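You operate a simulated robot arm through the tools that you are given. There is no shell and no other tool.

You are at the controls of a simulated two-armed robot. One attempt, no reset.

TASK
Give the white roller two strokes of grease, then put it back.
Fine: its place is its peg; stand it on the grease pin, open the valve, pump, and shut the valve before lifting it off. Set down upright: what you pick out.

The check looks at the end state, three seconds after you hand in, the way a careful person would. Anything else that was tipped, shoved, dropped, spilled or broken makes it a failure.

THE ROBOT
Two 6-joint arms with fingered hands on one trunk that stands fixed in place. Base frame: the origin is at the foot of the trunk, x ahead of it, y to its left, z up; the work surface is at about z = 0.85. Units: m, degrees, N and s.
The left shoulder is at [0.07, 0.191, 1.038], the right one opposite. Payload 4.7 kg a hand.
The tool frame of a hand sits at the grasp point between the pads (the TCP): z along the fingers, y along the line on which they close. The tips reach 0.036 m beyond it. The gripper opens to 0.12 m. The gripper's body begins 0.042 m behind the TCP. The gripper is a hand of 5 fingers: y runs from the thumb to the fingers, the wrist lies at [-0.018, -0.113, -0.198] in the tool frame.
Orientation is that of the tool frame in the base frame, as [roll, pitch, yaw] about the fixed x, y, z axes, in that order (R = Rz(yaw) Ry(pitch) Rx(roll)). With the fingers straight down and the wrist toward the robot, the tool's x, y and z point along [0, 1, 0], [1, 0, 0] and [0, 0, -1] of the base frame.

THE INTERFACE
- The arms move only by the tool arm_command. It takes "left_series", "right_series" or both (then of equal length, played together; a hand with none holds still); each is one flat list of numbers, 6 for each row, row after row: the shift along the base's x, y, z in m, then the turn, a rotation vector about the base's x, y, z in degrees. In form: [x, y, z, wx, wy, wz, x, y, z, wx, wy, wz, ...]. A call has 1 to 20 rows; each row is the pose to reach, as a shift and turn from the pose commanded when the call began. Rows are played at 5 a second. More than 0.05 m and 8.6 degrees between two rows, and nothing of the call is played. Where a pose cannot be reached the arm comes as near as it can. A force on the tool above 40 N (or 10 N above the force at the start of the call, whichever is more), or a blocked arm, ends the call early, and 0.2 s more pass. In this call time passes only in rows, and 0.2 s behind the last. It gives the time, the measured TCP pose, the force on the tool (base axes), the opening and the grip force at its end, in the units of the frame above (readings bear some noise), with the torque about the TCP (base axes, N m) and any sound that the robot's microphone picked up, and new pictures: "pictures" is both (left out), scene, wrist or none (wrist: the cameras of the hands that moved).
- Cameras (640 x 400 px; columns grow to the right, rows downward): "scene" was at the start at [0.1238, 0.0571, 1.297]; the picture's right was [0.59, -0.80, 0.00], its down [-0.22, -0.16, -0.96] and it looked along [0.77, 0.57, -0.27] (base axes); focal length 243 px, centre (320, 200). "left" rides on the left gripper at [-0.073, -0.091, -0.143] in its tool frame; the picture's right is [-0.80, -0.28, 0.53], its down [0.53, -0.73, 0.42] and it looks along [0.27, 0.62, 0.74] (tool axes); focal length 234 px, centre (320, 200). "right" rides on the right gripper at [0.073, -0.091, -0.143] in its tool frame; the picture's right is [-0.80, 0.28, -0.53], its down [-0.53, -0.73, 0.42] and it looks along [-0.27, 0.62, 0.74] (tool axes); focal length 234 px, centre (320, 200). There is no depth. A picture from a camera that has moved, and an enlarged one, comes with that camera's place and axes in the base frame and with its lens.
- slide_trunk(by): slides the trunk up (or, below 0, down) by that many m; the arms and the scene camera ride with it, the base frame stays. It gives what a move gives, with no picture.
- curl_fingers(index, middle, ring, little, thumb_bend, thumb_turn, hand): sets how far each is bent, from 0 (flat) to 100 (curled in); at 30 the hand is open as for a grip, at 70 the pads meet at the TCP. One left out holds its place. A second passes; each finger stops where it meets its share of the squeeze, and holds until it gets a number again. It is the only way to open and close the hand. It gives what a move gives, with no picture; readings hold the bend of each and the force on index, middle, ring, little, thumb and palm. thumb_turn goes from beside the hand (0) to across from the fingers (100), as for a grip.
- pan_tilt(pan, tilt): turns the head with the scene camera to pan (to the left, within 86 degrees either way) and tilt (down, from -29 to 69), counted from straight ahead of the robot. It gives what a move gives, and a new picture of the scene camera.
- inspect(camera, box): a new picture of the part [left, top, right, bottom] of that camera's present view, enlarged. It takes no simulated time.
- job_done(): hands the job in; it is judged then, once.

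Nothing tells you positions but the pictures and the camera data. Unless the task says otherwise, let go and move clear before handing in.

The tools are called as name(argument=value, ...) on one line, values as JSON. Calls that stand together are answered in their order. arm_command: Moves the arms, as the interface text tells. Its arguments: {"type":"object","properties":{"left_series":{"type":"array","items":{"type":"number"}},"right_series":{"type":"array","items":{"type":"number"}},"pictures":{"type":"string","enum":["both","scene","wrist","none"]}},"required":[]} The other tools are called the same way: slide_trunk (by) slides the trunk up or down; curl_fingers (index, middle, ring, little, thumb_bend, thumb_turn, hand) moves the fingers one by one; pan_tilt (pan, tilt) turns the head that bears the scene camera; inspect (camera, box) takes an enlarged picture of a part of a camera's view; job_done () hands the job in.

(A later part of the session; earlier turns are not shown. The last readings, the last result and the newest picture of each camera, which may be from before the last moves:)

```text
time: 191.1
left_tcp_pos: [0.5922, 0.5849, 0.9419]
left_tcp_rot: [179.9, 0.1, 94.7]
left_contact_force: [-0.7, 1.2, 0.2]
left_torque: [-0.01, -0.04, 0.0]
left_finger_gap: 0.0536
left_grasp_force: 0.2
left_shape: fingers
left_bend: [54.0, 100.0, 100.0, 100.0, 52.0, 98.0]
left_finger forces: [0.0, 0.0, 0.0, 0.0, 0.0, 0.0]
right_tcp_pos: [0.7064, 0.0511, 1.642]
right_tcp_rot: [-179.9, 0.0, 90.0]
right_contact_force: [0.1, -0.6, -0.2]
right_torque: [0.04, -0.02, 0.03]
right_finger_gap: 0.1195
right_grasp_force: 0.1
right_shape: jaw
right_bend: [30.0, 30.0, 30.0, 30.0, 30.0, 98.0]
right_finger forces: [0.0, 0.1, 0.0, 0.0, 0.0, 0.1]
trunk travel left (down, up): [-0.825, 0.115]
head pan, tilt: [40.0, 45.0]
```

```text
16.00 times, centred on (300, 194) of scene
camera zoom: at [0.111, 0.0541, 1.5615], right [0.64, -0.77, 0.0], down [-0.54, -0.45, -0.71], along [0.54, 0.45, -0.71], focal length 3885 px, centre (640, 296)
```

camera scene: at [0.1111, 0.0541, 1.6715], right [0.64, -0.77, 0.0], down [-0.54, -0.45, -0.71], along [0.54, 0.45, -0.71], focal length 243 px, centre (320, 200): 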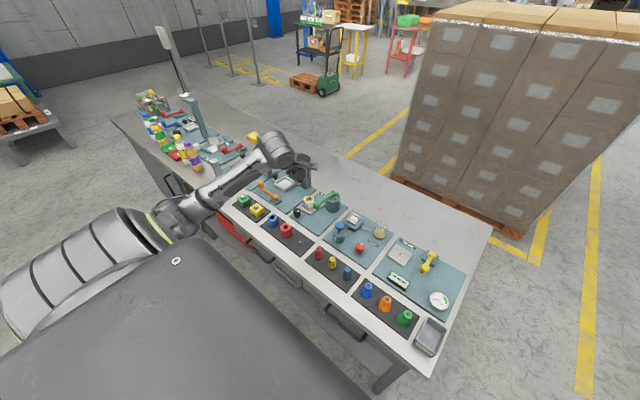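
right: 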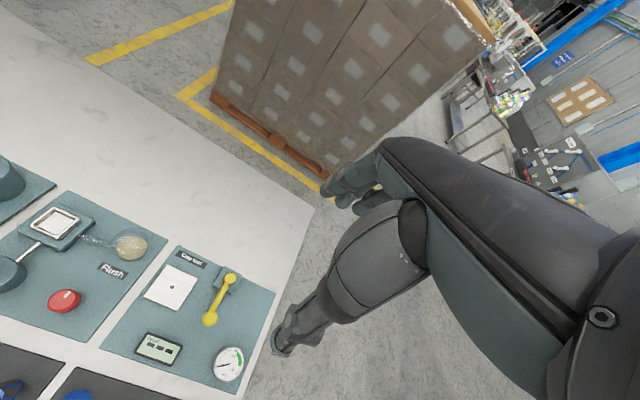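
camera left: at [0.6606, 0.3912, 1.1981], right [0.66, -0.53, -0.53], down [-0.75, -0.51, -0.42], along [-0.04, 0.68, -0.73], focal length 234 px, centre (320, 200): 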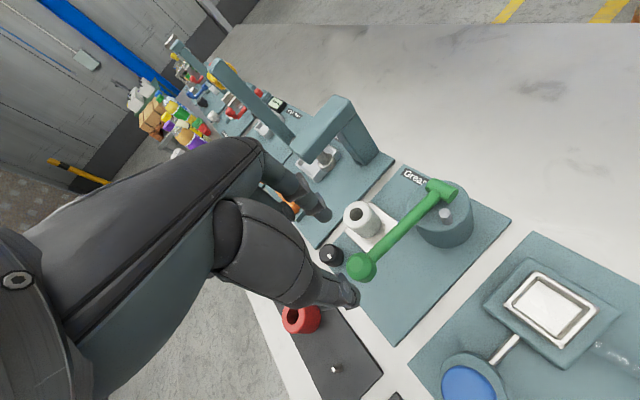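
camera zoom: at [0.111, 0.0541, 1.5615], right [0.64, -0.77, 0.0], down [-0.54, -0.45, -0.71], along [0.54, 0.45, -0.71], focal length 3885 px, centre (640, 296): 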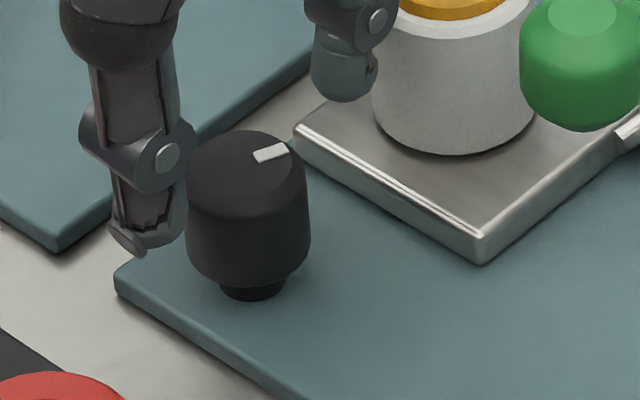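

Measured carefully, the mark is still about 20° short of closed. I grip again here and turn counter-clockwise to the stop.

arm_command(left_series=[0, 0, -0.015, 0, 0, 0, 0, 0, -0.03, 0, 0, 0, 0, 0, -0.04, 0, 0, 0, 0, 0, -0.04, 0, 0, 0], pictures="none")

curl_fingers(hand="left", index=60, thumb_bend=60)

curl_fingers(hand="left", index=78, thumb_bend=78)

arm_command(left_series=[0.001, 0, 0, 0, 0, 5, 0.001, 0, 0, 0, 0, 10, 0.001, 0, 0, 0, 0, 15, 0.001, 0, 0, 0, 0, 20, 0.001, 0, 0, 0, 0, 25, 0.001, 0, 0, 0, 0, 30], pictures="none")

inspect(camera="left", box=[300, 195, 370, 265])

```text
time: 192.1
left_tcp_pos: [0.5926, 0.5857, 0.902]
left_tcp_rot: [180.0, 0.0, 94.8]
left_contact_force: [-1.7, 0.4, 0.7]
left_torque: [-0.01, 0.0, -0.02]
left_finger_gap: 0.0516
left_grasp_force: 0.3
left_shape: fingers
left_bend: [55.0, 100.0, 100.0, 100.0, 52.0, 98.0]
left_finger forces: [1.7, 0.1, 0.1, 0.1, 0.0, 0.0]
right_tcp_pos: [0.7064, 0.0502, 1.6424]
right_tcp_rot: [-179.9, 0.1, 89.8]
right_contact_force: [0.1, 0.3, 1.0]
right_torque: [-0.01, -0.01, 0.0]
right_finger_gap: 0.12
right_grasp_force: 0.1
right_shape: jaw
right_bend: [30.0, 30.0, 30.0, 30.0, 30.0, 98.0]
right_finger forces: [0.1, 0.0, 0.0, 0.0, 0.0, 0.0]
trunk travel left (down, up): [-0.825, 0.115]
head pan, tilt: [40.0, 45.0]
```

```text
time: 193.1
left_tcp_pos: [0.5921, 0.5845, 0.902]
left_tcp_rot: [179.9, -0.1, 94.9]
left_contact_force: [-1.0, 0.4, -0.2]
left_torque: [0.01, -0.01, 0.07]
left_finger_gap: 0.0341
left_grasp_force: 0.0
left_shape: fingers
left_bend: [60.0, 100.0, 100.0, 100.0, 60.0, 99.0]
left_finger forces: [0.1, 0.0, 0.0, 0.1, 0.1, 0.0]
right_tcp_pos: [0.7073, 0.0501, 1.6429]
right_tcp_rot: [-179.9, 0.0, 89.8]
right_contact_force: [0.2, 0.5, 0.2]
right_torque: [0.01, 0.01, 0.0]
right_finger_gap: 0.1197
right_grasp_force: 0.1
right_shape: jaw
right_bend: [30.0, 30.0, 30.0, 30.0, 30.0, 98.0]
right_finger forces: [0.1, 0.0, 0.0, 0.0, 0.0, 0.1]
trunk travel left (down, up): [-0.825, 0.115]
head pan, tilt: [40.0, 45.0]
```

```text
time: 194.1
left_tcp_pos: [0.5916, 0.5854, 0.9023]
left_tcp_rot: [-180.0, 0.1, 94.8]
left_contact_force: [-9.0, -1.2, -4.9]
left_torque: [-0.01, 0.18, -0.02]
left_finger_gap: 0.027
left_grasp_force: 15.0
left_shape: fingers
left_bend: [61.0, 100.0, 100.0, 100.0, 65.0, 100.0]
left_finger forces: [10.7, 0.1, 0.0, 0.1, 19.8, 0.1]
right_tcp_pos: [0.7046, 0.0518, 1.6433]
right_tcp_rot: [-179.9, 0.0, 90.0]
right_contact_force: [-0.2, 0.7, -0.1]
right_torque: [-0.03, 0.02, 0.0]
right_finger_gap: 0.1198
right_grasp_force: 0.0
right_shape: jaw
right_bend: [30.0, 30.0, 30.0, 30.0, 30.0, 98.0]
right_finger forces: [0.0, 0.0, 0.0, 0.0, 0.1, 0.0]
trunk travel left (down, up): [-0.825, 0.115]
head pan, tilt: [40.0, 45.0]
```

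```text
time: 195.5
left_tcp_pos: [0.5938, 0.5848, 0.9018]
left_tcp_rot: [180.0, 0.0, 124.8]
left_contact_force: [-12.0, -8.5, -9.4]
left_torque: [-0.23, 0.27, -0.12]
left_finger_gap: 0.0272
left_grasp_force: 14.6
left_shape: fingers
left_bend: [62.0, 100.0, 100.0, 100.0, 64.0, 100.0]
left_finger forces: [8.8, 0.0, 0.0, 0.1, 20.9, 0.1]
right_tcp_pos: [0.7065, 0.0502, 1.6419]
right_tcp_rot: [-179.9, -0.1, 89.8]
right_contact_force: [0.7, -0.8, -0.7]
right_torque: [0.0, 0.04, 0.0]
right_finger_gap: 0.1199
right_grasp_force: 0.1
right_shape: jaw
right_bend: [30.0, 30.0, 30.0, 30.0, 30.0, 98.0]
right_finger forces: [0.1, 0.0, 0.1, 0.1, 0.1, 0.0]
trunk travel left (down, up): [-0.825, 0.115]
head pan, tilt: [40.0, 45.0]
```

```text
5.71 times, centred on (335, 230) of left
camera zoom: at [0.5601, 0.4743, 1.0457], right [0.23, -0.82, -0.52], down [-0.91, 0.02, -0.42], along [0.36, 0.57, -0.74], focal length 1338 px, centre (234, 29)
```

zoom: 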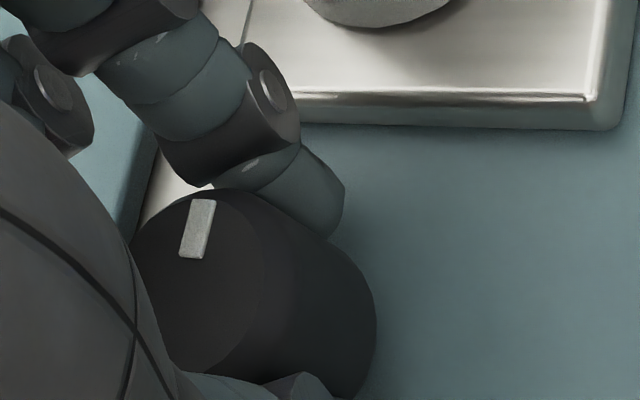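

The mark is back at its original direction and the torque is rising: the valve is at its closed stop. I add a small nudge to be sure, then release and rise.

arm_command(left_series=[0, 0, 0, 0, 0, 4, 0, 0, 0, 0, 0, 8], pictures="none")

curl_fingers(hand="left", index=54, thumb_bend=52)

arm_command(left_series=[0, 0, 0.02, 0, 0, 0, 0, 0, 0.045, 0, 0, 0, 0, 0, 0.075, 0, 0, -5, -0.01, -0.02, 0.11, 0, 0, -12, -0.02, -0.04, 0.14, 0, 0, -18, -0.03, -0.05, 0.16, 0, 0, -26, -0.03, -0.05, 0.16, 0, 0, -34], pictures="scene")

inspect(camera="scene", box=[285, 175, 335, 215])

inspect(camera="left", box=[300, 160, 480, 330])

```text
time: 196.1
left_tcp_pos: [0.5935, 0.5848, 0.903]
left_tcp_rot: [-180.0, 0.1, 132.9]
left_contact_force: [-9.6, -11.3, -9.9]
left_torque: [-0.34, 0.2, -0.18]
left_finger_gap: 0.0274
left_grasp_force: 15.6
left_shape: fingers
left_bend: [63.0, 100.0, 100.0, 100.0, 64.0, 100.0]
left_finger forces: [10.8, 0.0, 0.0, 0.0, 20.8, 0.1]
right_tcp_pos: [0.7077, 0.0482, 1.6418]
right_tcp_rot: [-180.0, -0.1, 89.9]
right_contact_force: [-0.1, -0.6, -0.6]
right_torque: [0.01, -0.01, 0.02]
right_finger_gap: 0.1201
right_grasp_force: 0.0
right_shape: jaw
right_bend: [30.0, 30.0, 30.0, 30.0, 30.0, 98.0]
right_finger forces: [0.1, 0.0, 0.0, 0.0, 0.0, 0.0]
trunk travel left (down, up): [-0.825, 0.115]
head pan, tilt: [40.0, 45.0]
```

```text
time: 197.1
left_tcp_pos: [0.5938, 0.586, 0.9023]
left_tcp_rot: [179.9, 0.1, 132.9]
left_contact_force: [-1.2, 0.3, 1.7]
left_torque: [0.03, 0.01, 0.03]
left_finger_gap: 0.0523
left_grasp_force: 0.9
left_shape: fingers
left_bend: [55.0, 100.0, 100.0, 100.0, 52.0, 98.0]
left_finger forces: [1.3, 0.1, 0.1, 0.0, 0.1, 0.1]
right_tcp_pos: [0.706, 0.049, 1.6423]
right_tcp_rot: [-179.9, 0.0, 89.9]
right_contact_force: [1.1, 0.0, 0.0]
right_torque: [0.0, 0.01, -0.01]
right_finger_gap: 0.1198
right_grasp_force: 0.1
right_shape: jaw
right_bend: [30.0, 30.0, 30.0, 30.0, 30.0, 98.0]
right_finger forces: [0.0, 0.0, 0.0, 0.0, 0.0, 0.1]
trunk travel left (down, up): [-0.825, 0.115]
head pan, tilt: [40.0, 45.0]
```

```text
time: 198.7
left_tcp_pos: [0.5651, 0.5347, 1.0635]
left_tcp_rot: [179.9, -0.1, 98.7]
left_contact_force: [0.6, 0.9, -0.4]
left_torque: [-0.01, -0.01, 0.02]
left_finger_gap: 0.0533
left_grasp_force: 0.0
left_shape: fingers
left_bend: [54.0, 100.0, 100.0, 100.0, 52.0, 98.0]
left_finger forces: [0.1, 0.0, 0.0, 0.0, 0.0, 0.0]
right_tcp_pos: [0.7065, 0.0507, 1.6435]
right_tcp_rot: [180.0, 0.1, 89.9]
right_contact_force: [0.0, -0.7, -0.6]
right_torque: [-0.01, -0.01, 0.02]
right_finger_gap: 0.1198
right_grasp_force: 0.1
right_shape: jaw
right_bend: [30.0, 30.0, 30.0, 30.0, 30.0, 98.0]
right_finger forces: [0.0, 0.0, 0.1, 0.0, 0.0, 0.0]
trunk travel left (down, up): [-0.825, 0.115]
head pan, tilt: [40.0, 45.0]
camera scene: at [0.1107, 0.0545, 1.5615], right [0.64, -0.77, 0.0], down [-0.54, -0.45, -0.71], along [0.54, 0.45, -0.71], focal length 243 px, centre (320, 200)
```

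scene: 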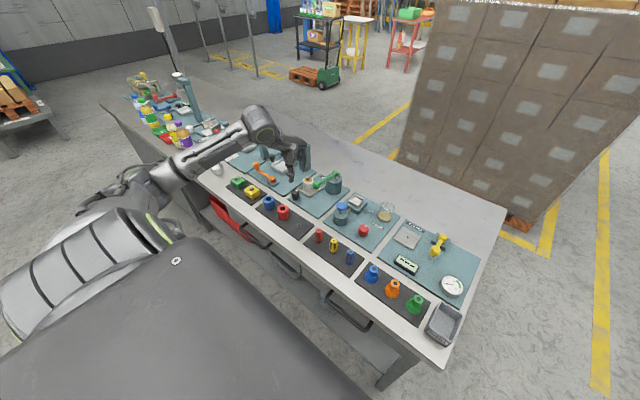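

```text
10.00 times, centred on (310, 195) of scene
camera zoom: at [0.1107, 0.0545, 1.5615], right [0.64, -0.77, 0.0], down [-0.54, -0.45, -0.71], along [0.54, 0.45, -0.71], focal length 2428 px, centre (420, 250)
```

zoom: 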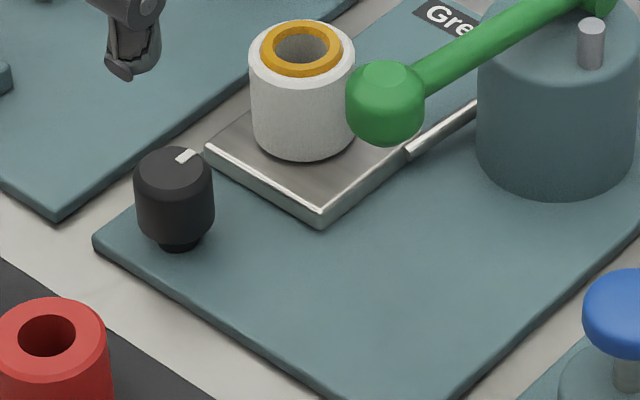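

```text
2.35 times, centred on (390, 245) of left
camera zoom: at [0.4851, 0.4511, 1.2068], right [-0.15, -0.84, -0.52], down [-0.8, 0.41, -0.43], along [0.57, 0.36, -0.74], focal length 551 px, centre (155, 94)
```

zoom: 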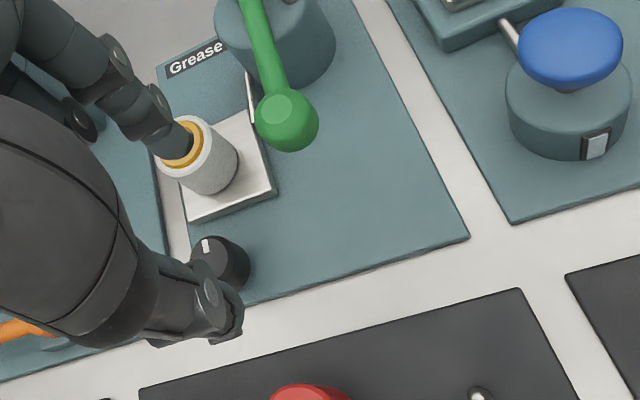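

The valve is shut (mark back at its original direction) and the greased roller stands on the pin. I now fetch it: hover above at yaw 110 (best clearance from knob and press), with a narrow opening.

curl_fingers(hand="left", index=51, thumb_bend=51)

arm_command(left_series=[0.025, 0.01, 0, 0, 0, 4, 0.05, 0.022, 0, 0, 0, 8, 0.075, 0.035, -0.01, 0, 0, 11, 0.0984, 0.0458, -0.03, 0, 0, 11, 0.0984, 0.0458, -0.06, 0, 0, 11, 0.0984, 0.0458, -0.06, 0, 0, 11], pictures="none")

inspect(camera="left", box=[260, 170, 420, 320])

inspect(camera="scene", box=[280, 150, 350, 210])

```text
time: 199.7
left_tcp_pos: [0.5645, 0.5355, 1.0634]
left_tcp_rot: [180.0, 0.0, 98.9]
left_contact_force: [0.2, -0.4, 0.6]
left_torque: [-0.02, 0.01, 0.0]
left_finger_gap: 0.0592
left_grasp_force: 0.0
left_shape: fingers
left_bend: [51.0, 100.0, 100.0, 100.0, 51.0, 98.0]
left_finger forces: [0.1, 0.0, 0.0, 0.0, 0.0, 0.0]
right_tcp_pos: [0.7066, 0.0501, 1.6419]
right_tcp_rot: [-179.9, 0.1, 89.9]
right_contact_force: [0.0, 0.2, -0.1]
right_torque: [-0.01, 0.01, -0.01]
right_finger_gap: 0.1197
right_grasp_force: 0.1
right_shape: jaw
right_bend: [30.0, 30.0, 30.0, 30.0, 30.0, 98.0]
right_finger forces: [0.1, 0.0, 0.0, 0.0, 0.1, 0.0]
trunk travel left (down, up): [-0.825, 0.115]
head pan, tilt: [40.0, 45.0]
```

```text
time: 201.1
left_tcp_pos: [0.6617, 0.5815, 1.0049]
left_tcp_rot: [180.0, 0.0, 109.8]
left_contact_force: [0.4, 0.0, 0.3]
left_torque: [-0.02, 0.04, 0.01]
left_finger_gap: 0.0596
left_grasp_force: 0.0
left_shape: fingers
left_bend: [51.0, 100.0, 100.0, 100.0, 51.0, 98.0]
left_finger forces: [0.1, 0.1, 0.0, 0.0, 0.0, 0.1]
right_tcp_pos: [0.7058, 0.0501, 1.6424]
right_tcp_rot: [-180.0, 0.0, 89.9]
right_contact_force: [0.5, -0.3, 0.0]
right_torque: [0.0, 0.0, 0.01]
right_finger_gap: 0.1198
right_grasp_force: 0.2
right_shape: jaw
right_bend: [30.0, 30.0, 30.0, 30.0, 30.0, 98.0]
right_finger forces: [0.0, 0.1, 0.1, 0.0, 0.0, 0.1]
trunk travel left (down, up): [-0.825, 0.115]
head pan, tilt: [40.0, 45.0]
```

```text
2.67 times, centred on (340, 245) of left
camera zoom: at [0.6, 0.4838, 1.1481], right [0.01, -0.85, -0.53], down [-0.87, 0.25, -0.43], along [0.49, 0.46, -0.74], focal length 624 px, centre (267, 80)
```

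zoom: 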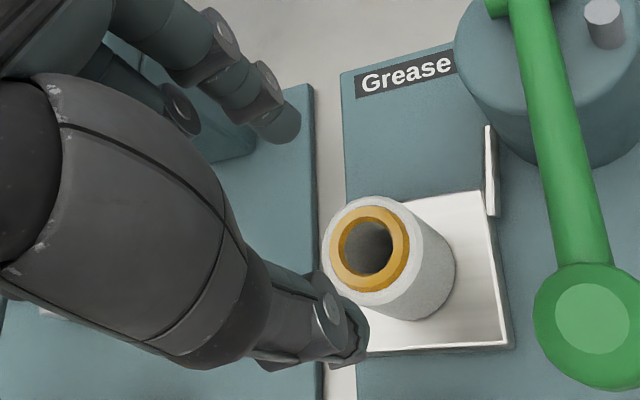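

```text
6.67 times, centred on (315, 180) of scene
camera zoom: at [0.1104, 0.0537, 1.5616], right [0.64, -0.77, 0.0], down [-0.54, -0.45, -0.71], along [0.54, 0.45, -0.71], focal length 1619 px, centre (353, 333)
```

zoom: 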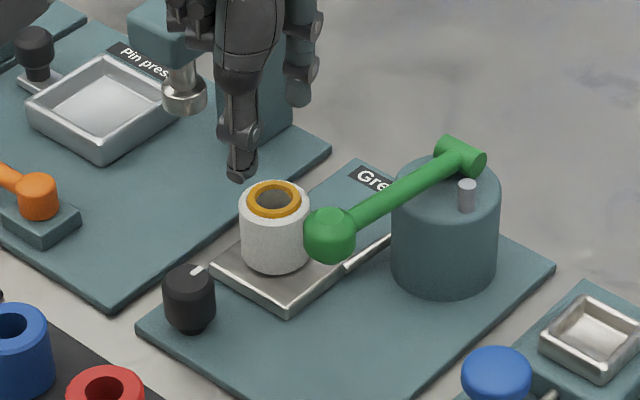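

I shift by (+2, −3) mm to centre and descend around the roller.

arm_command(left_series=[0.0022, -0.0028, -0.02, 0, 0, 0, 0.0022, -0.0028, -0.045, 0, 0, 0, 0.0022, -0.0028, -0.065, 0, 0, 0, 0.0022, -0.0028, -0.08, 0, 0, 0, 0.0022, -0.0028, -0.091, 0, 0, 0], pictures="none")

inspect(camera="left", box=[260, 170, 420, 320])

inspect(camera="scene", box=[285, 165, 345, 215])

```text
time: 202.3
left_tcp_pos: [0.6643, 0.5782, 0.9126]
left_tcp_rot: [179.9, 0.1, 109.9]
left_contact_force: [0.0, 0.0, 0.1]
left_torque: [0.01, 0.0, -0.02]
left_finger_gap: 0.0594
left_grasp_force: 0.2
left_shape: fingers
left_bend: [51.0, 100.0, 100.0, 100.0, 51.0, 98.0]
left_finger forces: [0.0, 0.0, 0.0, 0.1, 0.1, 0.0]
right_tcp_pos: [0.7071, 0.0507, 1.6423]
right_tcp_rot: [-179.8, -0.1, 89.9]
right_contact_force: [0.4, 0.6, -0.4]
right_torque: [0.01, 0.03, 0.03]
right_finger_gap: 0.1197
right_grasp_force: 0.0
right_shape: jaw
right_bend: [30.0, 30.0, 30.0, 30.0, 30.0, 98.0]
right_finger forces: [0.0, 0.0, 0.0, 0.1, 0.0, 0.0]
trunk travel left (down, up): [-0.825, 0.115]
head pan, tilt: [40.0, 45.0]
```

```text
2.67 times, centred on (340, 245) of left
camera zoom: at [0.6037, 0.48, 1.0558], right [0.01, -0.85, -0.52], down [-0.87, 0.25, -0.42], along [0.49, 0.46, -0.74], focal length 624 px, centre (267, 80)
```

zoom: 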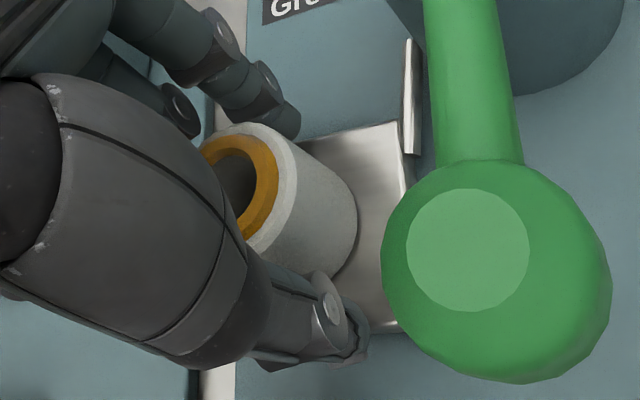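

```text
8.00 times, centred on (315, 190) of scene
camera zoom: at [0.1112, 0.054, 1.5615], right [0.64, -0.77, 0.0], down [-0.54, -0.45, -0.71], along [0.54, 0.45, -0.71], focal length 1943 px, centre (360, 280)
```

zoom: 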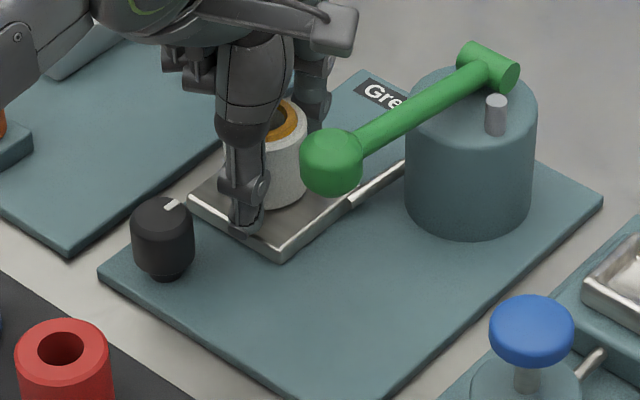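

The roller is between the pads, no contact. I close: first lightly, then firm.

curl_fingers(hand="left", index=56, thumb_bend=56)

curl_fingers(hand="left", index=67, thumb_bend=67)

inspect(camera="left", box=[260, 170, 420, 320])

```text
time: 203.3
left_tcp_pos: [0.6655, 0.5789, 0.9123]
left_tcp_rot: [180.0, 0.1, 110.0]
left_contact_force: [1.1, 0.3, -0.8]
left_torque: [0.01, 0.02, 0.0]
left_finger_gap: 0.0459
left_grasp_force: 0.3
left_shape: fingers
left_bend: [56.0, 100.0, 100.0, 100.0, 56.0, 99.0]
left_finger forces: [0.1, 0.1, 0.1, 0.1, 0.1, 0.0]
right_tcp_pos: [0.7075, 0.052, 1.6433]
right_tcp_rot: [-180.0, 0.0, 89.9]
right_contact_force: [-0.8, 0.5, 0.1]
right_torque: [-0.03, 0.0, 0.0]
right_finger_gap: 0.1199
right_grasp_force: 0.1
right_shape: jaw
right_bend: [30.0, 30.0, 30.0, 30.0, 30.0, 98.0]
right_finger forces: [0.0, 0.0, 0.0, 0.1, 0.1, 0.0]
trunk travel left (down, up): [-0.825, 0.115]
head pan, tilt: [40.0, 45.0]
```

```text
time: 204.3
left_tcp_pos: [0.6648, 0.5779, 0.9123]
left_tcp_rot: [180.0, 0.1, 109.9]
left_contact_force: [-0.2, -1.2, -0.7]
left_torque: [0.0, 0.01, -0.01]
left_finger_gap: 0.0393
left_grasp_force: 8.3
left_shape: fingers
left_bend: [58.0, 100.0, 100.0, 100.0, 60.0, 100.0]
left_finger forces: [8.0, 0.1, 0.1, 0.0, 8.0, 0.0]
right_tcp_pos: [0.7076, 0.05, 1.6421]
right_tcp_rot: [-180.0, 0.0, 89.8]
right_contact_force: [0.5, -0.1, -0.1]
right_torque: [0.02, -0.04, 0.04]
right_finger_gap: 0.1198
right_grasp_force: 0.0
right_shape: jaw
right_bend: [30.0, 30.0, 30.0, 30.0, 30.0, 98.0]
right_finger forces: [0.0, 0.0, 0.0, 0.0, 0.1, 0.1]
trunk travel left (down, up): [-0.825, 0.115]
head pan, tilt: [40.0, 45.0]
```

```text
2.67 times, centred on (340, 245) of left
camera zoom: at [0.6038, 0.48, 1.0561], right [0.01, -0.85, -0.52], down [-0.87, 0.25, -0.42], along [0.49, 0.46, -0.74], focal length 624 px, centre (267, 80)
```

zoom: 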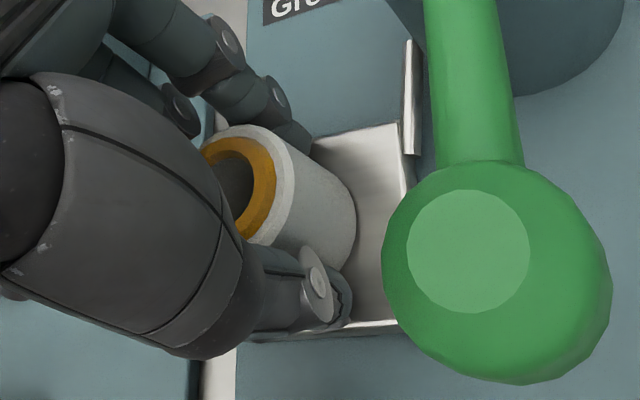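

Balanced 8 N grip. I lift it straight up off the pin.

arm_command(left_series=[0, 0, 0.006, 0, 0, 0, 0, 0, 0.015, 0, 0, 0, 0, 0, 0.027, 0, 0, 0, 0, 0, 0.042, 0, 0, 0, 0, 0, 0.06, 0, 0, 0, 0, 0, 0.085, 0, 0, 0, 0, 0, 0.11, 0, 0, 0, 0, 0, 0.135, 0, 0, 0], pictures="none")

inspect(camera="left", box=[260, 170, 420, 320])

inspect(camera="scene", box=[285, 140, 355, 210])

```text
time: 206.1
left_tcp_pos: [0.6639, 0.5771, 1.0455]
left_tcp_rot: [180.0, -0.1, 109.9]
left_contact_force: [0.0, -0.7, -1.7]
left_torque: [0.03, -0.02, -0.03]
left_finger_gap: 0.0392
left_grasp_force: 8.0
left_shape: fingers
left_bend: [58.0, 100.0, 100.0, 100.0, 60.0, 100.0]
left_finger forces: [7.9, 0.0, 0.0, 0.0, 7.9, 0.0]
right_tcp_pos: [0.7059, 0.0504, 1.6431]
right_tcp_rot: [-179.9, 0.0, 89.9]
right_contact_force: [-1.0, -0.8, 0.7]
right_torque: [0.01, -0.02, -0.03]
right_finger_gap: 0.1197
right_grasp_force: 0.1
right_shape: jaw
right_bend: [30.0, 30.0, 30.0, 30.0, 30.0, 98.0]
right_finger forces: [0.0, 0.0, 0.1, 0.0, 0.1, 0.0]
trunk travel left (down, up): [-0.825, 0.115]
head pan, tilt: [40.0, 45.0]
```

```text
2.67 times, centred on (340, 245) of left
camera zoom: at [0.6028, 0.479, 1.1897], right [0.01, -0.85, -0.53], down [-0.87, 0.25, -0.42], along [0.49, 0.46, -0.74], focal length 624 px, centre (267, 80)
```

zoom: 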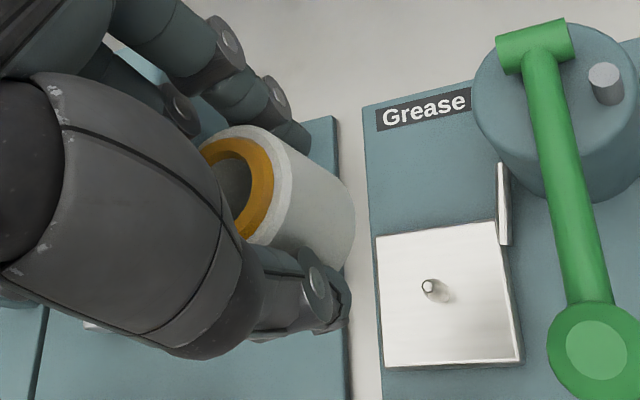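

```text
5.71 times, centred on (320, 175) of scene
camera zoom: at [0.111, 0.0536, 1.5615], right [0.64, -0.77, 0.0], down [-0.54, -0.45, -0.71], along [0.54, 0.45, -0.71], focal length 1388 px, centre (320, 343)
```

zoom: 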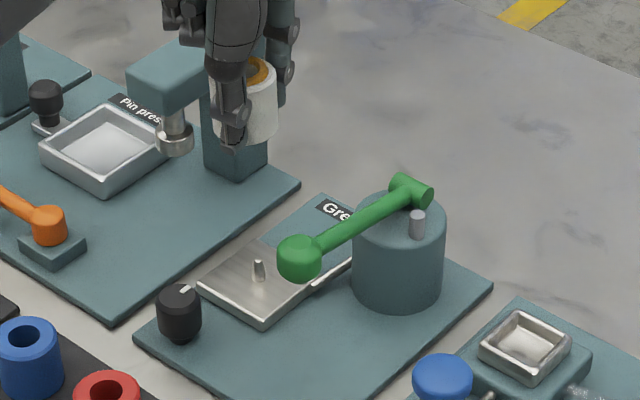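

The roller comes off cleanly with its collar; pin and plate look clean. I carry it back over its peg, turning the hand back to yaw 90.

arm_command(left_series=[-0.02, -0.012, 0.002, 0, 0, -2, -0.045, -0.027, 0.002, 0, 0, -5, -0.07, -0.042, 0.002, 0, 0, -8, -0.095, -0.057, 0.002, 0, 0, -11, -0.12, -0.072, 0, 0, 0, -14, -0.145, -0.087, -0.005, 0, 0, -17, -0.165, -0.099, -0.015, 0, 0, -20, -0.1731, -0.1036, -0.03, 0, 0, -20, -0.1731, -0.1036, -0.045, 0, 0, -20, -0.1731, -0.1036, -0.045, 0, 0, -20], pictures="none")

inspect(camera="left", box=[260, 170, 440, 340])

inspect(camera="scene", box=[255, 170, 335, 240])

```text
time: 208.3
left_tcp_pos: [0.4916, 0.4744, 0.9999]
left_tcp_rot: [180.0, 0.0, 89.9]
left_contact_force: [0.0, 0.5, -0.3]
left_torque: [-0.02, -0.01, 0.0]
left_finger_gap: 0.0394
left_grasp_force: 8.4
left_shape: fingers
left_bend: [58.0, 100.0, 100.0, 100.0, 60.0, 100.0]
left_finger forces: [7.8, 0.0, 0.0, 0.0, 7.8, 0.0]
right_tcp_pos: [0.7062, 0.051, 1.6419]
right_tcp_rot: [-179.9, 0.0, 89.9]
right_contact_force: [0.5, -0.1, -0.1]
right_torque: [0.02, -0.01, -0.02]
right_finger_gap: 0.1198
right_grasp_force: 0.0
right_shape: jaw
right_bend: [30.0, 30.0, 30.0, 30.0, 30.0, 98.0]
right_finger forces: [0.1, 0.0, 0.0, 0.1, 0.0, 0.0]
trunk travel left (down, up): [-0.825, 0.115]
head pan, tilt: [40.0, 45.0]
```

```text
2.35 times, centred on (350, 255) of left
camera zoom: at [0.4001, 0.4036, 1.1438], right [-0.28, -0.8, -0.53], down [-0.73, 0.53, -0.42], along [0.62, 0.26, -0.74], focal length 551 px, centre (249, 71)
```

zoom: 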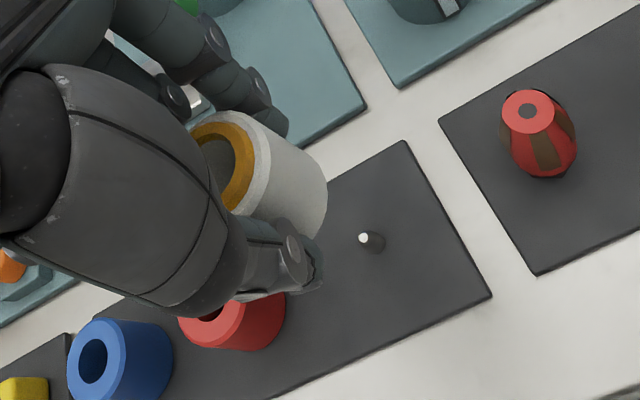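

```text
5.71 times, centred on (295, 205) of scene
camera zoom: at [0.111, 0.0539, 1.5615], right [0.64, -0.77, 0.0], down [-0.54, -0.45, -0.71], along [0.54, 0.45, -0.71], focal length 1388 px, centre (463, 171)
```

zoom: 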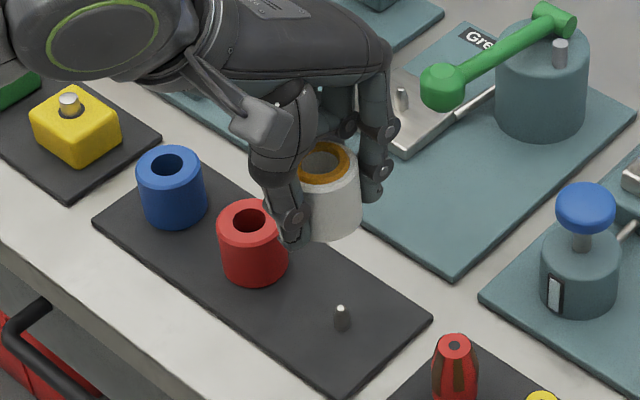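

The peg is within about 1 mm of the roller's axis. I lower it slowly onto the peg.

arm_command(left_series=[0.0003, -0.0002, -0.015, 0, 0, 0, 0.0003, -0.0002, -0.032, 0, 0, 0, 0.0003, -0.0002, -0.048, 0, 0, 0, 0.0003, -0.0002, -0.06, 0, 0, 0, 0.0003, -0.0002, -0.07, 0, 0, 0, 0.0003, -0.0002, -0.079, 0, 0, 0, 0.0003, -0.0002, -0.087, 0, 0, 0, 0.0003, -0.0002, -0.093, 0, 0, 0, 0.0003, -0.0002, -0.096, 0, 0, 0], pictures="none")

inspect(camera="scene", box=[265, 180, 335, 245])

inspect(camera="left", box=[260, 170, 440, 340])

```text
time: 210.3
left_tcp_pos: [0.493, 0.4735, 0.9054]
left_tcp_rot: [-180.0, 0.1, 89.9]
left_contact_force: [-0.4, 0.4, -0.5]
left_torque: [-0.01, 0.01, 0.03]
left_finger_gap: 0.0396
left_grasp_force: 8.0
left_shape: fingers
left_bend: [58.0, 100.0, 100.0, 100.0, 60.0, 100.0]
left_finger forces: [7.8, 0.0, 0.0, 0.0, 7.7, 0.0]
right_tcp_pos: [0.7074, 0.0519, 1.642]
right_tcp_rot: [-179.8, 0.1, 89.9]
right_contact_force: [-0.4, 0.0, -0.5]
right_torque: [0.02, -0.05, -0.02]
right_finger_gap: 0.12
right_grasp_force: 0.1
right_shape: jaw
right_bend: [30.0, 30.0, 30.0, 30.0, 30.0, 98.0]
right_finger forces: [0.0, 0.0, 0.1, 0.0, 0.0, 0.0]
trunk travel left (down, up): [-0.825, 0.115]
head pan, tilt: [40.0, 45.0]
```

```text
6.15 times, centred on (300, 212) of scene
camera zoom: at [0.1111, 0.054, 1.5615], right [0.64, -0.77, 0.0], down [-0.54, -0.45, -0.71], along [0.54, 0.45, -0.71], focal length 1494 px, centre (443, 123)
```

zoom: 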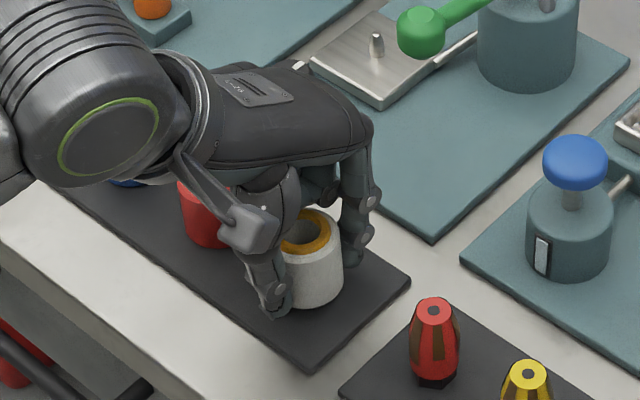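

```text
2.35 times, centred on (350, 255) of left
camera zoom: at [0.4001, 0.4031, 1.0487], right [-0.28, -0.8, -0.52], down [-0.73, 0.53, -0.42], along [0.62, 0.26, -0.74], focal length 551 px, centre (249, 71)
```

zoom: 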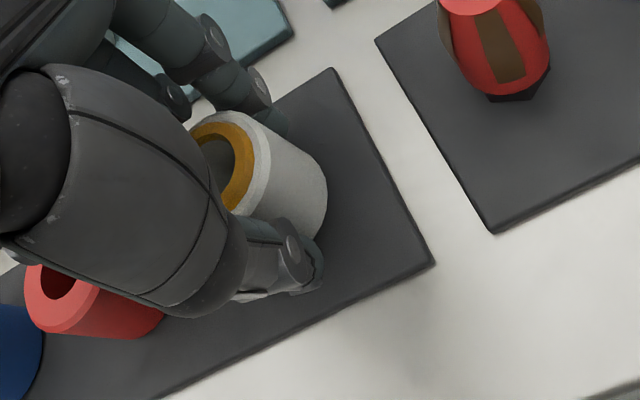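

About 2–3 mm remain. I lower until it rests on the tray, then release gently.

arm_command(left_series=[0, 0, -0.0015, 0, 0, 0, 0, 0, -0.0025, 0, 0, 0, 0, 0, -0.003, 0, 0, 0], pictures="none")

inspect(camera="left", box=[300, 190, 380, 270])

```text
time: 211.1
left_tcp_pos: [0.4916, 0.4769, 0.9018]
left_tcp_rot: [180.0, 0.0, 89.9]
left_contact_force: [1.0, 0.1, -0.9]
left_torque: [0.01, -0.02, -0.02]
left_finger_gap: 0.0391
left_grasp_force: 7.8
left_shape: fingers
left_bend: [58.0, 100.0, 100.0, 100.0, 60.0, 100.0]
left_finger forces: [7.8, 0.0, 0.0, 0.1, 7.7, 0.1]
right_tcp_pos: [0.7066, 0.0508, 1.6421]
right_tcp_rot: [-179.9, 0.0, 89.8]
right_contact_force: [0.0, -0.5, 0.2]
right_torque: [0.05, 0.02, -0.03]
right_finger_gap: 0.1198
right_grasp_force: 0.1
right_shape: jaw
right_bend: [30.0, 30.0, 30.0, 30.0, 30.0, 98.0]
right_finger forces: [0.0, 0.1, 0.0, 0.0, 0.0, 0.1]
trunk travel left (down, up): [-0.825, 0.115]
head pan, tilt: [40.0, 45.0]
```

```text
5.00 times, centred on (340, 230) of left
camera zoom: at [0.4003, 0.4039, 1.0453], right [-0.28, -0.8, -0.52], down [-0.73, 0.53, -0.42], along [0.62, 0.26, -0.74], focal length 1171 px, centre (220, 50)
```

zoom: 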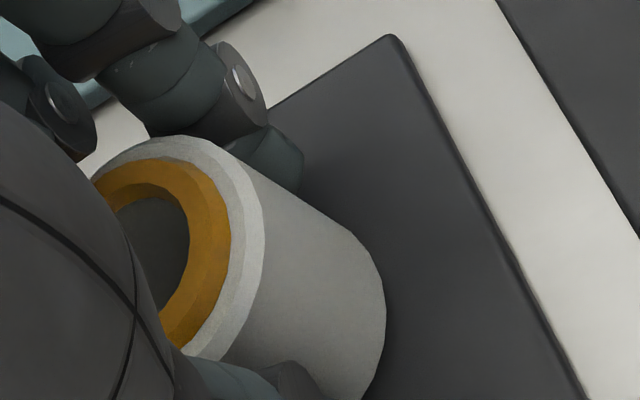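

arm_command(left_series=[0, 0, -0.001, 0, 0, 0, 0, 0, -0.002, 0, 0, 0, 0, 0, -0.002, 0, 0, 0], pictures="none")

```text
time: 211.9
left_tcp_pos: [0.4916, 0.4741, 0.9001]
left_tcp_rot: [179.9, 0.0, 89.9]
left_contact_force: [0.1, 0.4, -2.1]
left_torque: [-0.02, 0.01, 0.0]
left_finger_gap: 0.039
left_grasp_force: 7.8
left_shape: fingers
left_bend: [58.0, 100.0, 100.0, 100.0, 60.0, 100.0]
left_finger forces: [7.8, 0.0, 0.0, 0.1, 7.7, 0.1]
right_tcp_pos: [0.7068, 0.0519, 1.6427]
right_tcp_rot: [-179.9, 0.0, 89.9]
right_contact_force: [0.5, 0.5, -0.2]
right_torque: [0.01, -0.03, 0.02]
right_finger_gap: 0.1198
right_grasp_force: 0.0
right_shape: jaw
right_bend: [30.0, 30.0, 30.0, 30.0, 30.0, 98.0]
right_finger forces: [0.0, 0.0, 0.1, 0.0, 0.0, 0.0]
trunk travel left (down, up): [-0.825, 0.115]
head pan, tilt: [40.0, 45.0]
```

arm_command(left_series=[0, 0, -0.001, 0, 0, 0, 0, 0, -0.002, 0, 0, 0, 0, 0, -0.002, 0, 0, 0], pictures="none")

inspect(camera="scene", box=[280, 195, 320, 230])

```text
time: 212.7
left_tcp_pos: [0.4918, 0.4742, 0.897]
left_tcp_rot: [-180.0, -0.1, 89.9]
left_contact_force: [0.5, 0.4, 1.2]
left_torque: [-0.02, -0.02, 0.02]
left_finger_gap: 0.0392
left_grasp_force: 8.1
left_shape: fingers
left_bend: [58.0, 100.0, 100.0, 100.0, 60.0, 100.0]
left_finger forces: [7.9, 0.0, 0.1, 0.1, 7.9, 0.0]
right_tcp_pos: [0.7065, 0.0488, 1.6431]
right_tcp_rot: [-179.9, 0.0, 89.8]
right_contact_force: [0.9, -0.1, -0.4]
right_torque: [0.02, 0.03, 0.03]
right_finger_gap: 0.1198
right_grasp_force: 0.1
right_shape: jaw
right_bend: [30.0, 30.0, 30.0, 30.0, 30.0, 98.0]
right_finger forces: [0.0, 0.1, 0.0, 0.0, 0.1, 0.1]
trunk travel left (down, up): [-0.825, 0.115]
head pan, tilt: [40.0, 45.0]
```

```text
11.43 times, centred on (300, 212) of scene
camera zoom: at [0.111, 0.0538, 1.5615], right [0.64, -0.77, 0.0], down [-0.54, -0.45, -0.71], along [0.54, 0.45, -0.71], focal length 2775 px, centre (549, 57)
```

zoom: 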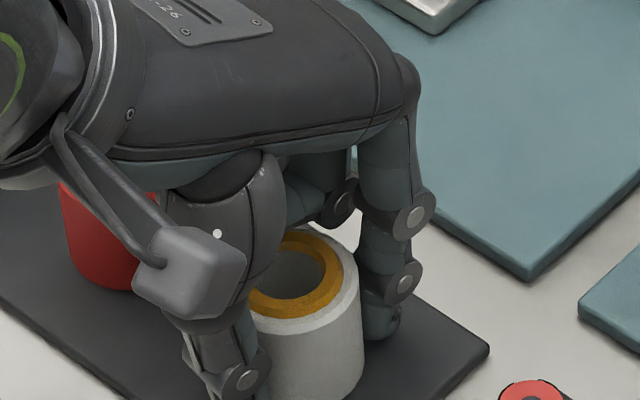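

inspect(camera="scene", box=[285, 205, 325, 240])

inspect(camera="left", box=[320, 200, 380, 270])

```text
11.43 times, centred on (305, 222) of scene
camera zoom: at [0.111, 0.0538, 1.5615], right [0.64, -0.77, 0.0], down [-0.54, -0.45, -0.71], along [0.54, 0.45, -0.71], focal length 2775 px, centre (491, -57)
```

zoom: 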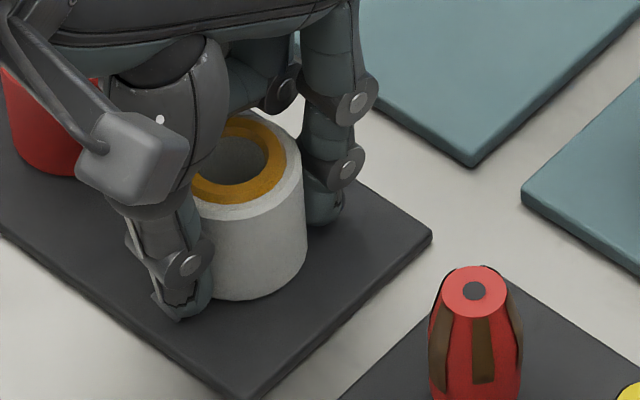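

```text
5.71 times, centred on (350, 235) of left
camera zoom: at [0.4001, 0.4033, 1.0416], right [-0.28, -0.8, -0.53], down [-0.73, 0.53, -0.43], along [0.62, 0.26, -0.74], focal length 1338 px, centre (149, 0)
```

zoom: 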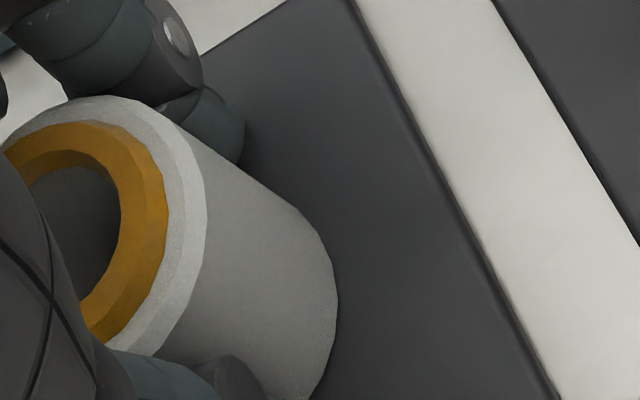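

arm_command(left_series=[0, 0, -0.0008, 0, 0, 0, 0, 0, -0.0015, 0, 0, 0, 0, 0, -0.0015, 0, 0, 0], pictures="none")

```text
time: 213.5
left_tcp_pos: [0.4917, 0.4734, 0.8974]
left_tcp_rot: [179.9, 0.0, 89.7]
left_contact_force: [-0.1, 0.3, 7.0]
left_torque: [-0.01, -0.03, -0.03]
left_finger_gap: 0.039
left_grasp_force: 8.8
left_shape: fingers
left_bend: [58.0, 100.0, 100.0, 100.0, 60.0, 100.0]
left_finger forces: [8.8, 0.0, 0.1, 0.0, 8.6, 0.0]
right_tcp_pos: [0.7064, 0.0491, 1.6424]
right_tcp_rot: [-179.9, -0.1, 89.9]
right_contact_force: [-0.2, -0.3, 0.3]
right_torque: [-0.01, 0.02, -0.04]
right_finger_gap: 0.1202
right_grasp_force: 0.0
right_shape: jaw
right_bend: [30.0, 30.0, 30.0, 30.0, 30.0, 98.0]
right_finger forces: [0.0, 0.0, 0.0, 0.1, 0.1, 0.0]
trunk travel left (down, up): [-0.825, 0.115]
head pan, tilt: [40.0, 45.0]
```

Contact of 7 N straight up: it is seated on the tray. I open the pinch in two steps and rise.

arm_command(left_series=[0, 0, 0.001, 0, 0, 0], pictures="none")

curl_fingers(hand="left", index=54, thumb_bend=55)

curl_fingers(hand="left", index=45, thumb_bend=45)

arm_command(left_series=[0, 0, 0.012, 0, 0, 0, 0, 0, 0.03, 0, 0, 0, 0, 0, 0.055, 0, 0, 0, 0, 0, 0.085, 0, 0, 0, 0, 0, 0.115, 0, 0, 0, 0, 0.02, 0.14, 0, 0, 0, 0, 0.05, 0.16, 0, 0, 0], pictures="both")

inspect(camera="scene", box=[265, 180, 335, 245])

inspect(camera="left", box=[320, 170, 480, 320])

```text
time: 213.9
left_tcp_pos: [0.4914, 0.4749, 0.8981]
left_tcp_rot: [179.9, 0.1, 90.0]
left_contact_force: [0.6, -0.4, 4.0]
left_torque: [-0.07, -0.04, 0.02]
left_finger_gap: 0.0389
left_grasp_force: 8.5
left_shape: fingers
left_bend: [58.0, 100.0, 100.0, 100.0, 60.0, 100.0]
left_finger forces: [9.1, 0.0, 0.1, 0.1, 8.4, 0.1]
right_tcp_pos: [0.7059, 0.0496, 1.6419]
right_tcp_rot: [-179.9, 0.0, 90.0]
right_contact_force: [-0.1, -0.5, -0.4]
right_torque: [0.0, 0.02, 0.01]
right_finger_gap: 0.1197
right_grasp_force: 0.0
right_shape: jaw
right_bend: [30.0, 30.0, 30.0, 30.0, 30.0, 98.0]
right_finger forces: [0.0, 0.0, 0.0, 0.0, 0.0, 0.0]
trunk travel left (down, up): [-0.825, 0.115]
head pan, tilt: [40.0, 45.0]
```

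```text
time: 214.9
left_tcp_pos: [0.4912, 0.4747, 0.8971]
left_tcp_rot: [-179.9, -0.1, 89.8]
left_contact_force: [0.0, -0.7, -0.2]
left_torque: [-0.01, -0.02, 0.0]
left_finger_gap: 0.0488
left_grasp_force: 0.0
left_shape: fingers
left_bend: [54.0, 100.0, 100.0, 100.0, 55.0, 99.0]
left_finger forces: [0.1, 0.1, 0.1, 0.0, 0.1, 0.1]
right_tcp_pos: [0.7073, 0.0498, 1.6423]
right_tcp_rot: [-179.9, 0.1, 89.9]
right_contact_force: [0.6, 0.0, 0.1]
right_torque: [-0.04, 0.05, -0.02]
right_finger_gap: 0.1196
right_grasp_force: 0.1
right_shape: jaw
right_bend: [30.0, 30.0, 30.0, 30.0, 30.0, 98.0]
right_finger forces: [0.0, 0.0, 0.0, 0.1, 0.0, 0.0]
trunk travel left (down, up): [-0.825, 0.115]
head pan, tilt: [40.0, 45.0]
```

```text
time: 215.9
left_tcp_pos: [0.4915, 0.4757, 0.8969]
left_tcp_rot: [-180.0, 0.0, 89.9]
left_contact_force: [0.3, -0.6, 1.0]
left_torque: [-0.02, 0.0, -0.01]
left_finger_gap: 0.0774
left_grasp_force: 0.0
left_shape: fingers
left_bend: [45.0, 100.0, 100.0, 100.0, 45.0, 97.0]
left_finger forces: [0.0, 0.0, 0.0, 0.0, 0.0, 0.0]
right_tcp_pos: [0.7065, 0.0499, 1.6431]
right_tcp_rot: [-179.9, 0.0, 89.8]
right_contact_force: [-0.1, 0.6, 0.2]
right_torque: [0.01, 0.0, -0.02]
right_finger_gap: 0.1198
right_grasp_force: 0.1
right_shape: jaw
right_bend: [30.0, 30.0, 30.0, 30.0, 30.0, 98.0]
right_finger forces: [0.0, 0.0, 0.0, 0.0, 0.1, 0.0]
trunk travel left (down, up): [-0.825, 0.115]
head pan, tilt: [40.0, 45.0]
```

```text
time: 217.5
left_tcp_pos: [0.4891, 0.526, 1.0588]
left_tcp_rot: [-179.9, 0.1, 89.9]
left_contact_force: [-0.6, 0.8, -0.4]
left_torque: [-0.01, 0.02, -0.03]
left_finger_gap: 0.0776
left_grasp_force: 0.0
left_shape: fingers
left_bend: [45.0, 100.0, 100.0, 100.0, 45.0, 97.0]
left_finger forces: [0.0, 0.0, 0.1, 0.0, 0.0, 0.0]
right_tcp_pos: [0.7061, 0.0497, 1.6432]
right_tcp_rot: [-180.0, 0.0, 90.0]
right_contact_force: [-0.9, -0.7, 0.2]
right_torque: [0.01, -0.02, -0.03]
right_finger_gap: 0.12
right_grasp_force: 0.1
right_shape: jaw
right_bend: [30.0, 30.0, 30.0, 30.0, 30.0, 98.0]
right_finger forces: [0.0, 0.0, 0.1, 0.1, 0.0, 0.1]
trunk travel left (down, up): [-0.825, 0.115]
head pan, tilt: [40.0, 45.0]
camera scene: at [0.1101, 0.0541, 1.5615], right [0.64, -0.77, 0.0], down [-0.54, -0.45, -0.71], along [0.54, 0.45, -0.71], focal length 243 px, centre (320, 200)
camera left: at [0.3975, 0.4538, 1.2029], right [-0.28, -0.8, -0.52], down [-0.73, 0.53, -0.43], along [0.62, 0.26, -0.74], focal length 234 px, centre (320, 200)
```

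scene: 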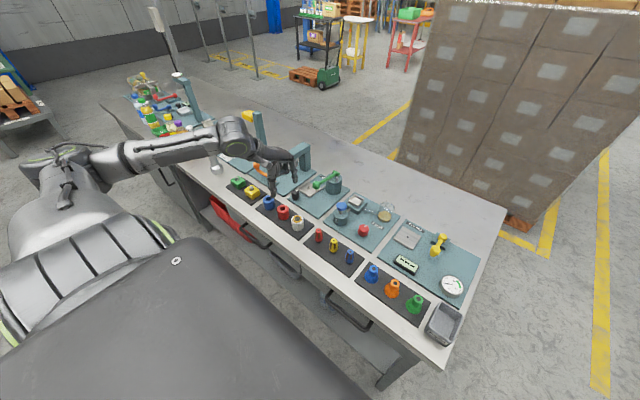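
left: 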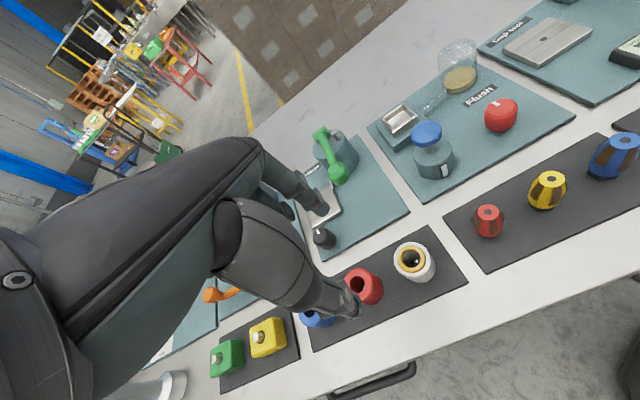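

```text
6.15 times, centred on (300, 212) of scene
camera zoom: at [0.1101, 0.0541, 1.5615], right [0.64, -0.77, 0.0], down [-0.54, -0.45, -0.71], along [0.54, 0.45, -0.71], focal length 1494 px, centre (443, 123)
```

zoom: 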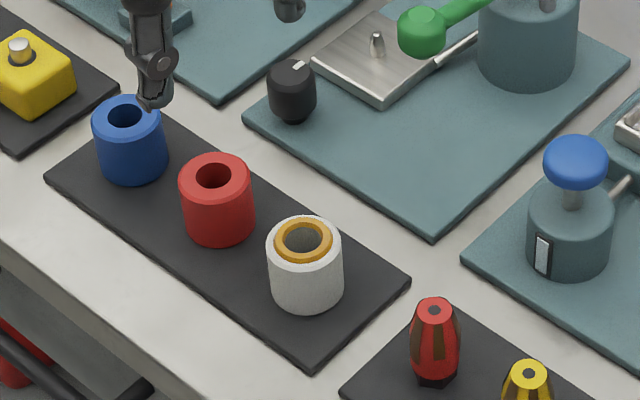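

```text
2.67 times, centred on (400, 245) of left
camera zoom: at [0.3975, 0.4538, 1.2029], right [-0.28, -0.8, -0.52], down [-0.73, 0.53, -0.43], along [0.62, 0.26, -0.74], focal length 624 px, centre (107, 80)
```

zoom: 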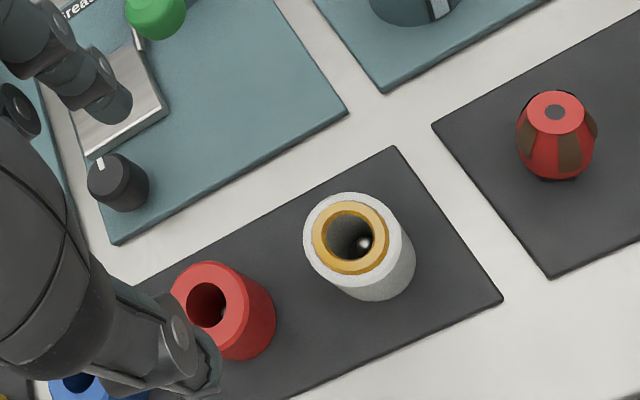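

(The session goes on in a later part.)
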